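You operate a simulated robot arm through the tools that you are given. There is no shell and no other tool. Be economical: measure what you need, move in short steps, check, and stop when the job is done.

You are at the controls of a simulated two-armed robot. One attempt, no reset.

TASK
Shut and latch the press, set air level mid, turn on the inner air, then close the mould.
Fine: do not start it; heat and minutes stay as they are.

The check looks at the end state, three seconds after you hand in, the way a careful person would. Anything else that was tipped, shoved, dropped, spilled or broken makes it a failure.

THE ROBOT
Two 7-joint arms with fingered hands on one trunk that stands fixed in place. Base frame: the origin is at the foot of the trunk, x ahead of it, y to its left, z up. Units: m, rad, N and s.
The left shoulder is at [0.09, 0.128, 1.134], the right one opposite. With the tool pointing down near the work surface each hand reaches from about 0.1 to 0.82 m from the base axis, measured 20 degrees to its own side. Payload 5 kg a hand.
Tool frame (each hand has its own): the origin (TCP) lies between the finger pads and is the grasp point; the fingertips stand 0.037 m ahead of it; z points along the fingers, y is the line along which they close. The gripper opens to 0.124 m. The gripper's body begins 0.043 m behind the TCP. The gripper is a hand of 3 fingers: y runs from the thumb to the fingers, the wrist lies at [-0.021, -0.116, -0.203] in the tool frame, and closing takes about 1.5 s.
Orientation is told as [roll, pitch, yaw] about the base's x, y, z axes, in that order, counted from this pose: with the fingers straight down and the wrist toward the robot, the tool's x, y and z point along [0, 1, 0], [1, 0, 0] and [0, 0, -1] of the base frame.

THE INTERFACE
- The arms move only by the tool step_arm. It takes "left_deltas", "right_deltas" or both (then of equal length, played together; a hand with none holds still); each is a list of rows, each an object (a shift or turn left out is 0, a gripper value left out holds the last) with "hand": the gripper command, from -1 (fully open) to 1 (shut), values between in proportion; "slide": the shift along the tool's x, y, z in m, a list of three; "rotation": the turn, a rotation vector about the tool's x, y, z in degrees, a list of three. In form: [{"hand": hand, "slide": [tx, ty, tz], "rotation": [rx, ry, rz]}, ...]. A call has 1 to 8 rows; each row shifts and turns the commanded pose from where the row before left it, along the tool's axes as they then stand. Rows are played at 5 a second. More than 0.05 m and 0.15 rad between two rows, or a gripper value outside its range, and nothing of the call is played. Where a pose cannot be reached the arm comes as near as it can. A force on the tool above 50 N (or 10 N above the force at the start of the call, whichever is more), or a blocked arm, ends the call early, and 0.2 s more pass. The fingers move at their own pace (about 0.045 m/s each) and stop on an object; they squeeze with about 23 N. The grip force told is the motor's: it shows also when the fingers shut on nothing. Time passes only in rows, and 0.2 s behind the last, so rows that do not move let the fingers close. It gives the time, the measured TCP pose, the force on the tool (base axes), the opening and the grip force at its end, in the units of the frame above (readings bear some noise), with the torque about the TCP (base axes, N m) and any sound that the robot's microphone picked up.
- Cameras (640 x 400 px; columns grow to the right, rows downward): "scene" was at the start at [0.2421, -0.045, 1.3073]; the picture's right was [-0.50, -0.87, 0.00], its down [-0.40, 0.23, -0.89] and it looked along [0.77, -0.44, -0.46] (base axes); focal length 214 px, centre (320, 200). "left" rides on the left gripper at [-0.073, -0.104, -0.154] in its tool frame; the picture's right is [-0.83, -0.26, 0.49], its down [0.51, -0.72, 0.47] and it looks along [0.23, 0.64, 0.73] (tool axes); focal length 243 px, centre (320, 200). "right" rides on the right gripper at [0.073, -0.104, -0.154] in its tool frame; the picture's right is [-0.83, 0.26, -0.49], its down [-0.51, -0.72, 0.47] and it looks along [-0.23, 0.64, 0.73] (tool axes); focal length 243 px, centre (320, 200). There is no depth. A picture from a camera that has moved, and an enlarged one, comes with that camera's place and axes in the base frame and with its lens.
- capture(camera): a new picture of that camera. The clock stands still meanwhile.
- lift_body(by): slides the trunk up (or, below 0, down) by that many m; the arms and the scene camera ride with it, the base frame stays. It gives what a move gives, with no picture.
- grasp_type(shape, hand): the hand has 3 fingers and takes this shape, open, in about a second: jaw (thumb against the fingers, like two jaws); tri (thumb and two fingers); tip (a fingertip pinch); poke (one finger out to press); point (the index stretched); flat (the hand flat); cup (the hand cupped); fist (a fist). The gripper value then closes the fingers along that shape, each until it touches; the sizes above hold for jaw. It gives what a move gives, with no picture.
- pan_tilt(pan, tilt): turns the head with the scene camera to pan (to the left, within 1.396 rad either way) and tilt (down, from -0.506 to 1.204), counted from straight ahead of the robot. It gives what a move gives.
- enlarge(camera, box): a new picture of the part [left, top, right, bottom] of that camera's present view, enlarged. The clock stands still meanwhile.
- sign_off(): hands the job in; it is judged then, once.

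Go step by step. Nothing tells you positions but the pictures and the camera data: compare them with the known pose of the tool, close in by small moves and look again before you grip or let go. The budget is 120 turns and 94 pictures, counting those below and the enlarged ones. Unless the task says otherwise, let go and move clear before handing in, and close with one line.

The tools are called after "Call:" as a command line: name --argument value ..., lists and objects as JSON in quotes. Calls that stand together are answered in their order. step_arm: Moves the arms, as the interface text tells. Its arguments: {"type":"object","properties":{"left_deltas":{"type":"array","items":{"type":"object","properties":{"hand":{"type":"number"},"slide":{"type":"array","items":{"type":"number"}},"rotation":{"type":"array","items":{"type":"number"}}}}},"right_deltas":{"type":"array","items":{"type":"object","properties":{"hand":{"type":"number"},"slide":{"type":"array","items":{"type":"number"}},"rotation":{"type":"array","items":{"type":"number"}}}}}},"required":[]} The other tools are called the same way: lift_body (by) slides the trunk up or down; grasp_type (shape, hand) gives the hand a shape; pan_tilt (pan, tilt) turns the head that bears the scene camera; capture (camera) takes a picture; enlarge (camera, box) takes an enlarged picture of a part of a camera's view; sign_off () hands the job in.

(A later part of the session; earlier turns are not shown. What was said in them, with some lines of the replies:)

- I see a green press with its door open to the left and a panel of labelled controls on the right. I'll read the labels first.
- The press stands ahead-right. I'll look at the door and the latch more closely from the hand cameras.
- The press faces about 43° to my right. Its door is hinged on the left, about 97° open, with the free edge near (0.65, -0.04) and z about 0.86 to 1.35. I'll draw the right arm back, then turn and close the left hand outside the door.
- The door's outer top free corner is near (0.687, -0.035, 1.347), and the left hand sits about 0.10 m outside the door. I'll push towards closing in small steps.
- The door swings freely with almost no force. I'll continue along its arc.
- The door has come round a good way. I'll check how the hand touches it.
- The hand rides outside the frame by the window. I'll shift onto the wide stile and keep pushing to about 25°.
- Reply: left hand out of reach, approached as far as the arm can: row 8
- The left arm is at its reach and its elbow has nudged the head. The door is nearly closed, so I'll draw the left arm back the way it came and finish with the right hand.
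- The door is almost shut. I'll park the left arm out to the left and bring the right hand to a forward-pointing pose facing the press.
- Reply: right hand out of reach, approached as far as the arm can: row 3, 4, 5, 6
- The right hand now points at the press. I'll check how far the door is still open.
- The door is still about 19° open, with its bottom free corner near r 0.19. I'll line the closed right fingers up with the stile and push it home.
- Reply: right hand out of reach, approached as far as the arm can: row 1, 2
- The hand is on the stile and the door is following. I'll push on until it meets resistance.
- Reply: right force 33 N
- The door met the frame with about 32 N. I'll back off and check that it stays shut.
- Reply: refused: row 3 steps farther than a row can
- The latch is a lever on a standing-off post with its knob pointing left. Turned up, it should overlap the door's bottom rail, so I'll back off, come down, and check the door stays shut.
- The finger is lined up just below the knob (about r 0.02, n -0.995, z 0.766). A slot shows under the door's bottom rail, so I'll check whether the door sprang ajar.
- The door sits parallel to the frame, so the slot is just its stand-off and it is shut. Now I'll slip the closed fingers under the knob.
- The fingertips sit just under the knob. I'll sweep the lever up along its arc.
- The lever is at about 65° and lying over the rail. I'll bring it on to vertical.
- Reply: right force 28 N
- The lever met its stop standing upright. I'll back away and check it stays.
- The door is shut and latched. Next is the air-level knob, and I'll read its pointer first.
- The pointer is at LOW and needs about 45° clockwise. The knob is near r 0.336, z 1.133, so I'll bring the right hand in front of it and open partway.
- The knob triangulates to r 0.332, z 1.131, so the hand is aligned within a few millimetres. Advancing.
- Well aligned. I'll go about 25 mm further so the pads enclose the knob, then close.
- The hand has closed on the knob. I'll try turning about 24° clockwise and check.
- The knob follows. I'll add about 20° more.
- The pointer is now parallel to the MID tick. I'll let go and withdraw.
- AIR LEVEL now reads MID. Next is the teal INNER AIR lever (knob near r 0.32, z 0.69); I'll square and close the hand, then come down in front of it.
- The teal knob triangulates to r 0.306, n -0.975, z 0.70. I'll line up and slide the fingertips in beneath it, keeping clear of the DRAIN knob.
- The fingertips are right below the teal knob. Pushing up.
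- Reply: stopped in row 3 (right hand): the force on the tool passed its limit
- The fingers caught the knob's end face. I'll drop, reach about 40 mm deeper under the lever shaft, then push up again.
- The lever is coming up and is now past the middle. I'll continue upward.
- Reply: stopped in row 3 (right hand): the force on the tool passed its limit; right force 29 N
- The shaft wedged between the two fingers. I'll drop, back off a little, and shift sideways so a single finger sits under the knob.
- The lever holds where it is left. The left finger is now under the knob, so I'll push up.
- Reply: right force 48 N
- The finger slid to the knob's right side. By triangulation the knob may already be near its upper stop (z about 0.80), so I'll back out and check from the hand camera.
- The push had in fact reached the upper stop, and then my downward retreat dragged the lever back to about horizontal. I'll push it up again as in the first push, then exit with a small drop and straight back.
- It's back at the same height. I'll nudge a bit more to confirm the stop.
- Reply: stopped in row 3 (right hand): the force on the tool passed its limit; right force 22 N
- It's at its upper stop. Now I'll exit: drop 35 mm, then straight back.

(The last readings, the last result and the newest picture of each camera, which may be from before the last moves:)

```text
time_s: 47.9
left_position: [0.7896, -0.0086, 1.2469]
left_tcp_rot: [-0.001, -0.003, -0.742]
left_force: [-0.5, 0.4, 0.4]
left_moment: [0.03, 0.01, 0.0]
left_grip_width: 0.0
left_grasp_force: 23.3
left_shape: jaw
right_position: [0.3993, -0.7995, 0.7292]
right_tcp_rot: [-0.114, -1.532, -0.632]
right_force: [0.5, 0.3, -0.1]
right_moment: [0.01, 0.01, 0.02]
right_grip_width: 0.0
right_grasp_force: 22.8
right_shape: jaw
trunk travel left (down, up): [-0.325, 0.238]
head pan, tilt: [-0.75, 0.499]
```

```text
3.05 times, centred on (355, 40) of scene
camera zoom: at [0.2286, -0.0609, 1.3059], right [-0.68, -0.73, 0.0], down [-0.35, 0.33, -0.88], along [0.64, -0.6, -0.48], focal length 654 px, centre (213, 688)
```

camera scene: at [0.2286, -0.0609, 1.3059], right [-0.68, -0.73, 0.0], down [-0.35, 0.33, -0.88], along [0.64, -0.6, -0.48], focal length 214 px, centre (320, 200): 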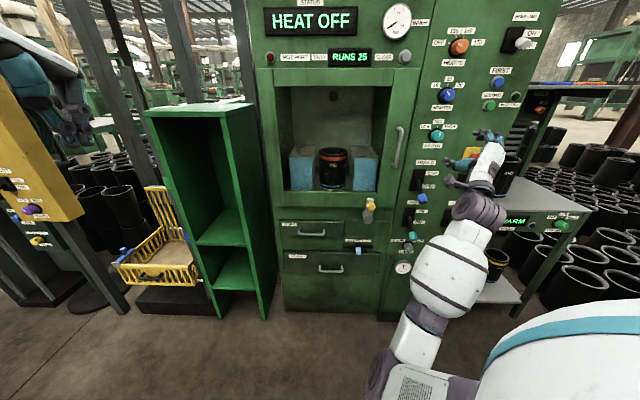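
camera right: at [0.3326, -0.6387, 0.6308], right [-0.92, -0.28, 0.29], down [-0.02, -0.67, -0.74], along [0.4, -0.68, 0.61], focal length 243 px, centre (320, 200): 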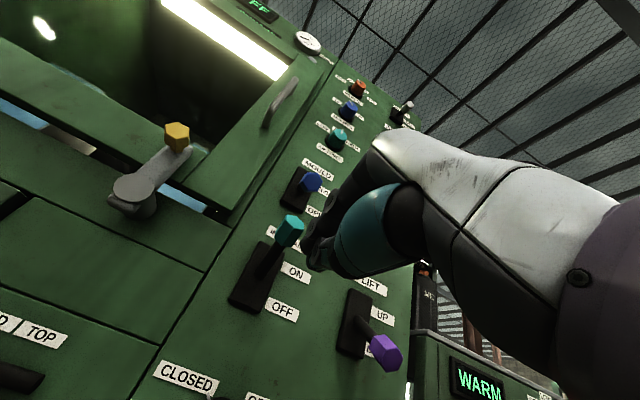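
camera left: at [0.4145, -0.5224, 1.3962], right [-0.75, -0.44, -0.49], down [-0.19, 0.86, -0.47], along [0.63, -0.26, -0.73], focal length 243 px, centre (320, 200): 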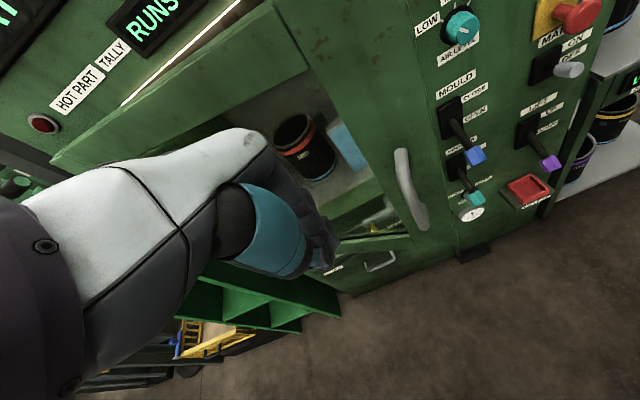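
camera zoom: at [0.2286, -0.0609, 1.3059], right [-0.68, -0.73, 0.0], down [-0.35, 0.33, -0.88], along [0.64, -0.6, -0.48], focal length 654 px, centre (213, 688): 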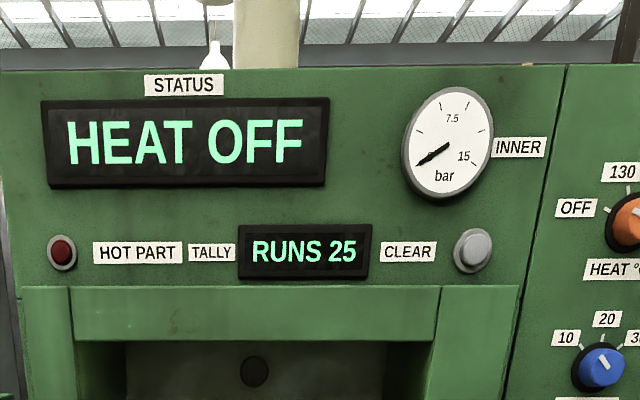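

INNER AIR is up at ON. For the mould lever I'll roll the hand 90° and pinch the blue knob from its sides, so it can pivot in the grip without touching the teal lever below.

Call:
step_arm --right_deltas '[{"slide": [0, 0.03, -0.03]}, {"slide": [0, 0.045, 0]}, {"slide": [0, 0.045, 0]}, {"slide": [0, 0.04, 0]}, {"rotation": [0, 0, 8.2]}, {"rotation": [0, 0, 8.2]}, {"rotation": [0, 0, 8.2]}, {"rotation": [0, 0, 8.2]}]'

Call:
step_arm --right_deltas '[{"rotation": [0, 0, 8.2]}, {"rotation": [0, 0, 8.2]}, {"rotation": [0, 0, 8.2]}, {"rotation": [0, 0, 8.2]}, {"hand": -0.2, "rotation": [0, 0, 8.2]}, {"rotation": [0, 0, 8.2]}, {"rotation": [0, 0, 8]}, {}]'

Call:
capture --camera "right"

Call:
enlarge --camera "scene" --box '[370, 130, 510, 250]'

```text
time_s: 49.7
left_position: [0.7923, -0.0095, 1.2449]
left_tcp_rot: [-0.002, 0.0, -0.74]
left_force: [-0.3, -0.3, -0.8]
left_moment: [-0.04, 0.05, -0.01]
left_grip_width: 0.0001
left_grasp_force: 23.0
left_shape: jaw
right_position: [0.3857, -0.7823, 0.8885]
right_tcp_rot: [1.49, -1.0, -2.25]
right_force: [-0.1, 0.0, 0.1]
right_moment: [0.01, -0.03, 0.0]
right_grip_width: 0.0001
right_grasp_force: 22.9
right_shape: jaw
trunk travel left (down, up): [-0.325, 0.238]
head pan, tilt: [-0.75, 0.499]
```

```text
time_s: 51.5
left_position: [0.7911, -0.0092, 1.2465]
left_tcp_rot: [-0.001, 0.0, -0.741]
left_force: [-0.1, -0.3, 0.5]
left_moment: [-0.01, 0.01, 0.02]
left_grip_width: 0.0
left_grasp_force: 23.2
left_shape: jaw
right_position: [0.3844, -0.7832, 0.8881]
right_tcp_rot: [1.526, -0.003, -2.318]
right_force: [0.3, 0.2, 0.4]
right_moment: [-0.03, 0.01, 0.01]
right_grip_width: 0.0738
right_grasp_force: 0.1
right_shape: jaw
trunk travel left (down, up): [-0.325, 0.238]
head pan, tilt: [-0.75, 0.499]
```

```text
21 pictures are left
camera right: at [0.3463, -0.6043, 0.9661], right [-0.57, 0.16, -0.81], down [0.82, 0.22, -0.53], along [0.09, -0.96, -0.26], focal length 243 px, centre (320, 200)
```

right: 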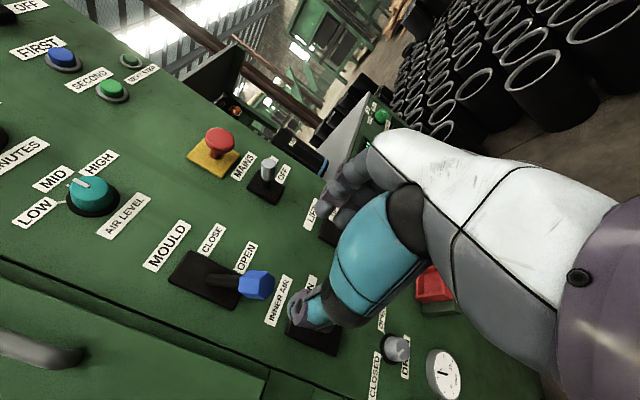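

```text
3.33 times, centred on (440, 190) of scene
camera zoom: at [0.2293, -0.0616, 1.3057], right [-0.68, -0.73, 0.0], down [-0.35, 0.33, -0.88], along [0.64, -0.6, -0.48], focal length 715 px, centre (-80, 233)
```

zoom: 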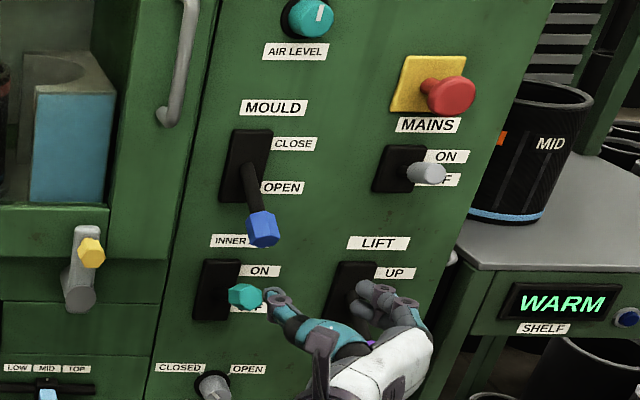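

The blue knob triangulates to r 0.306, n -0.969, z 0.890, and the open hand is aligned with it. Advancing to pinch.

Call:
step_arm --right_deltas '[{"slide": [0.002, -0.004, 0.04]}, {"slide": [0, 0, 0.04]}, {"slide": [0, 0, 0.04]}, {"slide": [0, 0, 0.03]}]'

Call:
capture --camera "right"

Call:
enlarge --camera "scene" --box '[380, 150, 480, 240]'

```text
time_s: 52.5
left_position: [0.7919, -0.0107, 1.2443]
left_tcp_rot: [-0.001, 0.002, -0.742]
left_force: [1.1, -0.5, 0.4]
left_moment: [0.07, -0.01, 0.0]
left_grip_width: 0.0
left_grasp_force: 22.7
left_shape: jaw
right_position: [0.4996, -0.8823, 0.8834]
right_tcp_rot: [1.527, -0.005, -2.317]
right_force: [-0.2, -0.3, -1.2]
right_moment: [0.02, 0.04, 0.0]
right_grip_width: 0.0743
right_grasp_force: 0.1
right_shape: jaw
trunk travel left (down, up): [-0.325, 0.238]
head pan, tilt: [-0.75, 0.499]
```

```text
19 pictures are left
camera right: at [0.4597, -0.7043, 0.9625], right [-0.57, 0.16, -0.81], down [0.82, 0.22, -0.53], along [0.09, -0.96, -0.26], focal length 243 px, centre (320, 200)
```

right: 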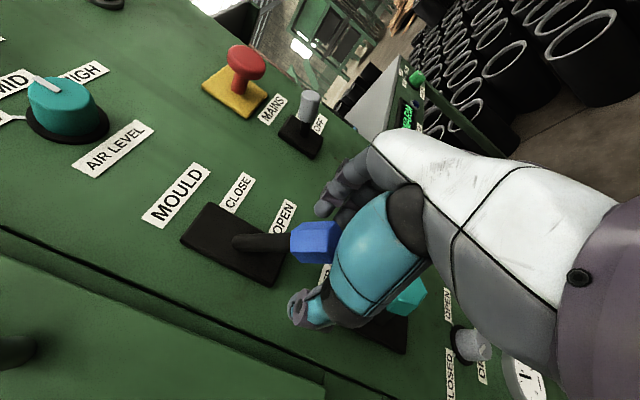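

```text
4.44 times, centred on (430, 195) of scene
camera zoom: at [0.2298, -0.062, 1.3055], right [-0.68, -0.73, 0.0], down [-0.35, 0.33, -0.88], along [0.64, -0.6, -0.48], focal length 953 px, centre (-169, 222)
```

zoom: 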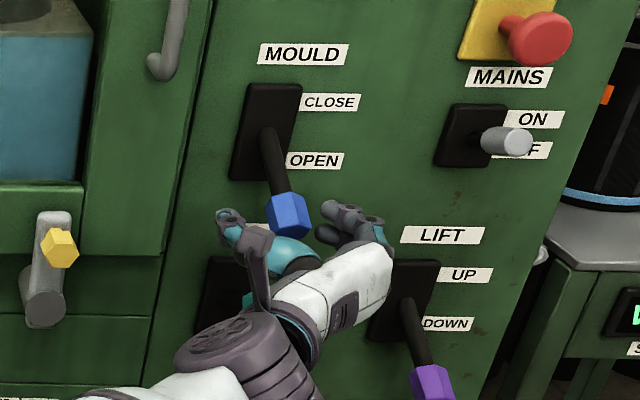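

The hand straddles the knob. I'll raise it slightly and close.

Call:
step_arm --right_deltas '[{"slide": [0.008, 0, 0.005]}, {"hand": 0.9}, {}, {}, {}]'

Call:
enlarge --camera "scene" --box '[380, 150, 480, 240]'

```text
time_s: 53.7
left_position: [0.792, -0.0101, 1.2465]
left_tcp_rot: [-0.001, -0.002, -0.742]
left_force: [-0.1, -0.6, 0.3]
left_moment: [0.02, -0.02, 0.03]
left_grip_width: 0.0
left_grasp_force: 23.5
left_shape: jaw
right_position: [0.5019, -0.8867, 0.892]
right_tcp_rot: [1.527, -0.006, -2.317]
right_force: [1.5, 1.3, -0.2]
right_moment: [0.01, 0.0, 0.05]
right_grip_width: 0.0127
right_grasp_force: 0.0
right_shape: jaw
trunk travel left (down, up): [-0.325, 0.238]
head pan, tilt: [-0.75, 0.499]
```

```text
4.44 times, centred on (430, 195) of scene
camera zoom: at [0.2295, -0.0615, 1.3056], right [-0.68, -0.73, 0.0], down [-0.35, 0.33, -0.88], along [0.64, -0.6, -0.48], focal length 953 px, centre (-169, 222)
```

zoom: 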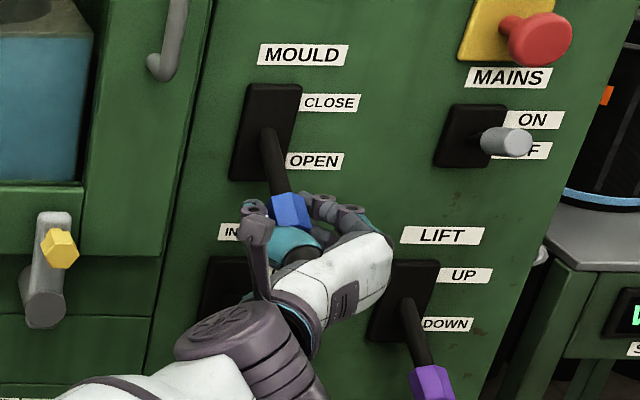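

The fingers have closed round the lever near the knob. I'll lift along the arc, half way first.

Call:
step_arm --right_deltas '[{}, {"slide": [0.017, 0, -0.007]}, {"slide": [0.018, 0, -0.006]}, {"slide": [0.018, 0, 0]}]'

Call:
enlarge --camera "scene" --box '[380, 150, 480, 240]'

```text
time_s: 54.7
left_position: [0.7918, -0.0112, 1.2455]
left_tcp_rot: [-0.001, 0.003, -0.741]
left_force: [0.7, 0.0, 0.5]
left_moment: [0.01, 0.01, -0.03]
left_grip_width: 0.0
left_grasp_force: 22.8
left_shape: jaw
right_position: [0.4947, -0.8771, 0.944]
right_tcp_rot: [1.525, -0.003, -2.317]
right_force: [8.9, -10.1, -2.7]
right_moment: [0.18, 0.15, 0.09]
right_grip_width: 0.0102
right_grasp_force: 22.8
right_shape: jaw
trunk travel left (down, up): [-0.325, 0.238]
head pan, tilt: [-0.75, 0.499]
```

```text
4.44 times, centred on (430, 195) of scene
camera zoom: at [0.2305, -0.063, 1.3054], right [-0.68, -0.73, 0.0], down [-0.35, 0.33, -0.88], along [0.64, -0.6, -0.48], focal length 953 px, centre (-169, 222)
```

zoom: 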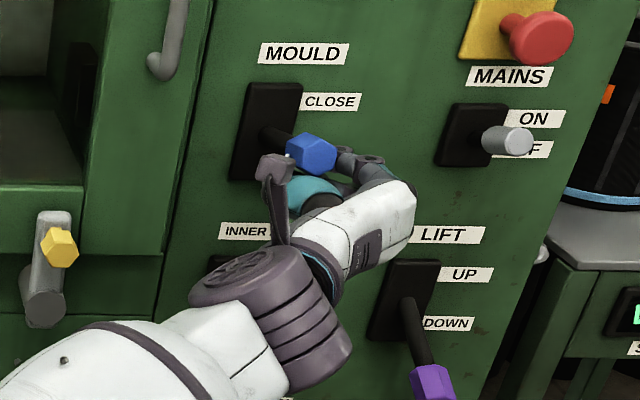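

The lever follows and the mould halves are moving. Second half now.

Call:
step_arm --right_deltas '[{"slide": [0.018, 0, 0.002]}, {"slide": [0.018, 0, 0.006]}, {"slide": [0.016, 0, 0.007]}, {"slide": [0.008, 0, 0.004]}]'

Call:
enlarge --camera "scene" --box '[280, 110, 480, 240]'

```text
time_s: 55.4
left_position: [0.7935, -0.0125, 1.2461]
left_tcp_rot: [-0.001, 0.002, -0.741]
left_force: [-0.4, 0.4, 0.4]
left_moment: [-0.01, -0.01, 0.0]
left_grip_width: 0.0002
left_grasp_force: 22.4
left_shape: jaw
right_position: [0.5054, -0.8868, 0.9708]
right_tcp_rot: [1.505, -0.001, -2.315]
right_force: [2.2, -10.5, -19.5]
right_moment: [0.19, 0.29, -0.16]
right_grip_width: 0.0105
right_grasp_force: 23.4
right_shape: jaw
trunk travel left (down, up): [-0.325, 0.238]
head pan, tilt: [-0.75, 0.499]
stopped in row 3 (right hand): the force on the tool passed its limit (the readings are from after the stop); the commanded pose is now the measured one
```

```text
3.08 times, centred on (380, 175) of scene
camera zoom: at [0.2306, -0.0638, 1.3053], right [-0.68, -0.73, 0.0], down [-0.35, 0.33, -0.88], along [0.64, -0.6, -0.48], focal length 660 px, centre (135, 277)
```

zoom: 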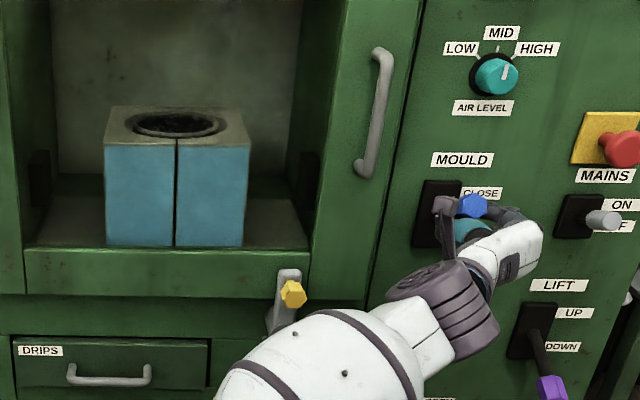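

The mould halves have come together and the lever met its stop. I'll release and withdraw straight back.

Call:
step_arm --right_deltas '[{"hand": -0.3}, {}, {}, {}, {"slide": [0, 0, -0.04]}, {"slide": [0, 0, -0.05]}, {"slide": [0, 0, -0.05]}, {"slide": [0, 0, -0.05]}]'

Call:
enlarge --camera "scene" --box '[380, 130, 500, 250]'

Call:
enlarge --camera "scene" --box '[250, 0, 460, 80]'

Call:
capture --camera "right"

```text
time_s: 57.2
left_position: [0.7909, -0.0088, 1.2477]
left_tcp_rot: [0.0, -0.003, -0.743]
left_force: [0.0, 0.8, 0.4]
left_moment: [-0.02, -0.03, -0.04]
left_grip_width: 0.0
left_grasp_force: 23.1
left_shape: jaw
right_position: [0.3585, -0.7569, 0.9885]
right_tcp_rot: [1.513, -0.004, -2.318]
right_force: [-0.6, -0.5, -0.2]
right_moment: [-0.01, 0.0, 0.0]
right_grip_width: 0.0805
right_grasp_force: 0.0
right_shape: jaw
trunk travel left (down, up): [-0.325, 0.238]
head pan, tilt: [-0.75, 0.499]
```

```text
3.33 times, centred on (440, 190) of scene
camera zoom: at [0.2286, -0.0608, 1.3059], right [-0.68, -0.73, 0.0], down [-0.35, 0.33, -0.88], along [0.64, -0.6, -0.48], focal length 715 px, centre (-80, 233)
```

zoom: 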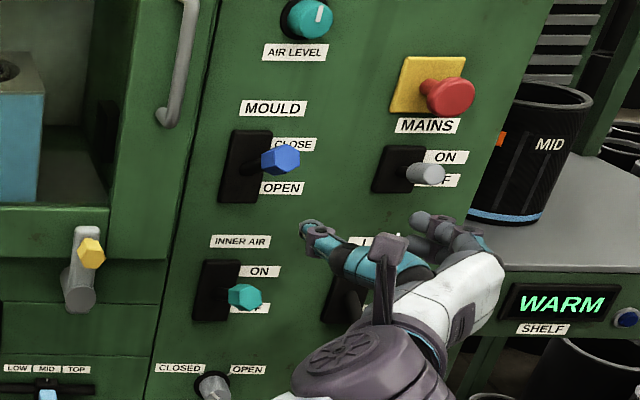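

```text
3.05 times, centred on (355, 40) of scene
camera zoom: at [0.2286, -0.0608, 1.3059], right [-0.68, -0.73, 0.0], down [-0.35, 0.33, -0.88], along [0.64, -0.6, -0.48], focal length 654 px, centre (213, 688)
```

zoom: 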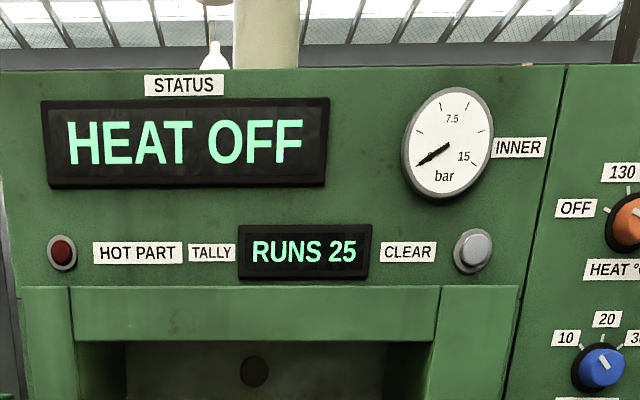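

```text
12 pictures are left
camera right: at [0.3206, -0.5789, 1.0686], right [-0.58, 0.17, -0.8], down [0.81, 0.23, -0.54], along [0.09, -0.96, -0.27], focal length 243 px, centre (320, 200)
```

right: 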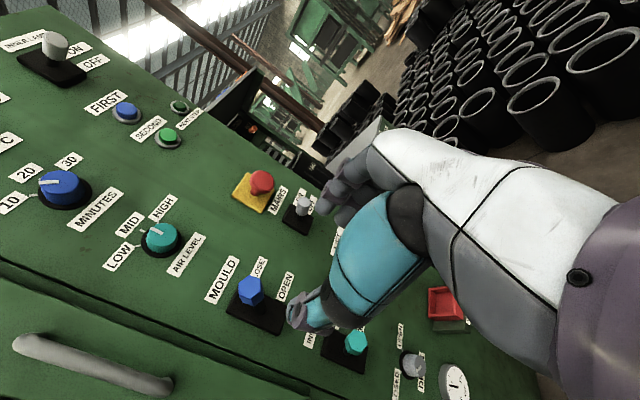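

Both levers are fully up and the mould is closed. I'll read the labels once more, including the switch at the top right and the inner gauge.

Call:
enlarge --camera "right" --box '[0, 10, 160, 110]'

Call:
enlarge --camera "scene" --box '[260, 50, 500, 280]'

```text
4.00 times, centred on (80, 60) of right
camera zoom: at [0.3206, -0.5789, 1.0686], right [-0.58, 0.17, -0.8], down [0.81, 0.23, -0.54], along [0.09, -0.96, -0.27], focal length 970 px, centre (1280, 760)
```

zoom: 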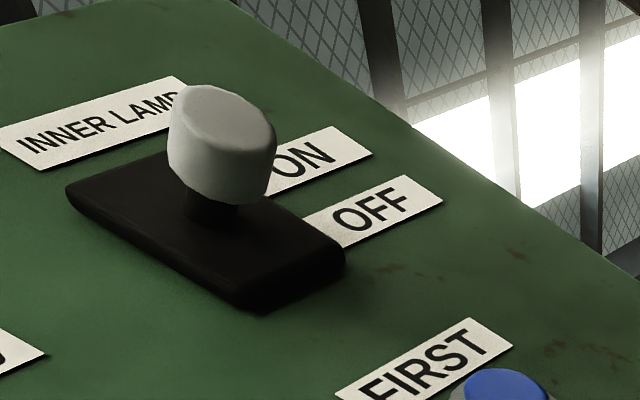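

```text
1.74 times, centred on (380, 165) of scene
camera zoom: at [0.2286, -0.0608, 1.3059], right [-0.68, -0.73, 0.0], down [-0.35, 0.33, -0.88], along [0.64, -0.6, -0.48], focal length 373 px, centre (216, 261)
```

zoom: 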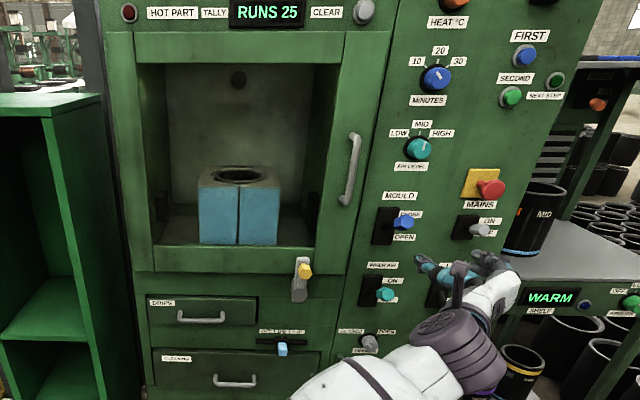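

Everything is set: door shut and latched, AIR LEVEL at MID, INNER AIR on, mould closed, and heat and minutes untouched. I'll draw the hand clear.

Call:
step_arm --right_deltas '[{"slide": [0, 0, -0.04]}, {"slide": [0, 0, -0.04]}, {}, {}]'

Call:
capture --camera "scene"

```text
time_s: 58.2
left_position: [0.7908, -0.0089, 1.2462]
left_tcp_rot: [-0.001, 0.0, -0.743]
left_force: [-0.3, 0.7, 0.4]
left_moment: [-0.02, -0.02, 0.02]
left_grip_width: 0.0
left_grasp_force: 23.3
left_shape: jaw
right_position: [0.3086, -0.7162, 0.9843]
right_tcp_rot: [1.513, -0.004, -2.319]
right_force: [0.2, -0.9, -0.1]
right_moment: [0.01, -0.02, 0.04]
right_grip_width: 0.0804
right_grasp_force: 0.0
right_shape: jaw
right hand out of reach, approached as far as the arm can: row 2
trunk travel left (down, up): [-0.325, 0.238]
head pan, tilt: [-0.75, 0.499]
```

```text
9 pictures are left
camera scene: at [0.229, -0.0613, 1.3058], right [-0.68, -0.73, 0.0], down [-0.35, 0.33, -0.88], along [0.64, -0.6, -0.48], focal length 214 px, centre (320, 200)
```

scene: 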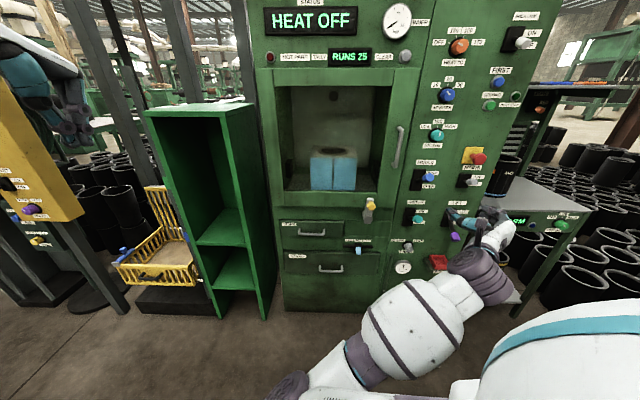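

Both hands are clear and nothing else has been moved. Handing in.

Call:
sign_off

```text
The job is handed in.
```

The press door is shut and latched, air level is at MID, inner air is ON and the mould is closed. I did not start the press or touch heat or minutes. The INNER gauge still read 0 bar at my last close look, after inner air was on and the mould was closed.
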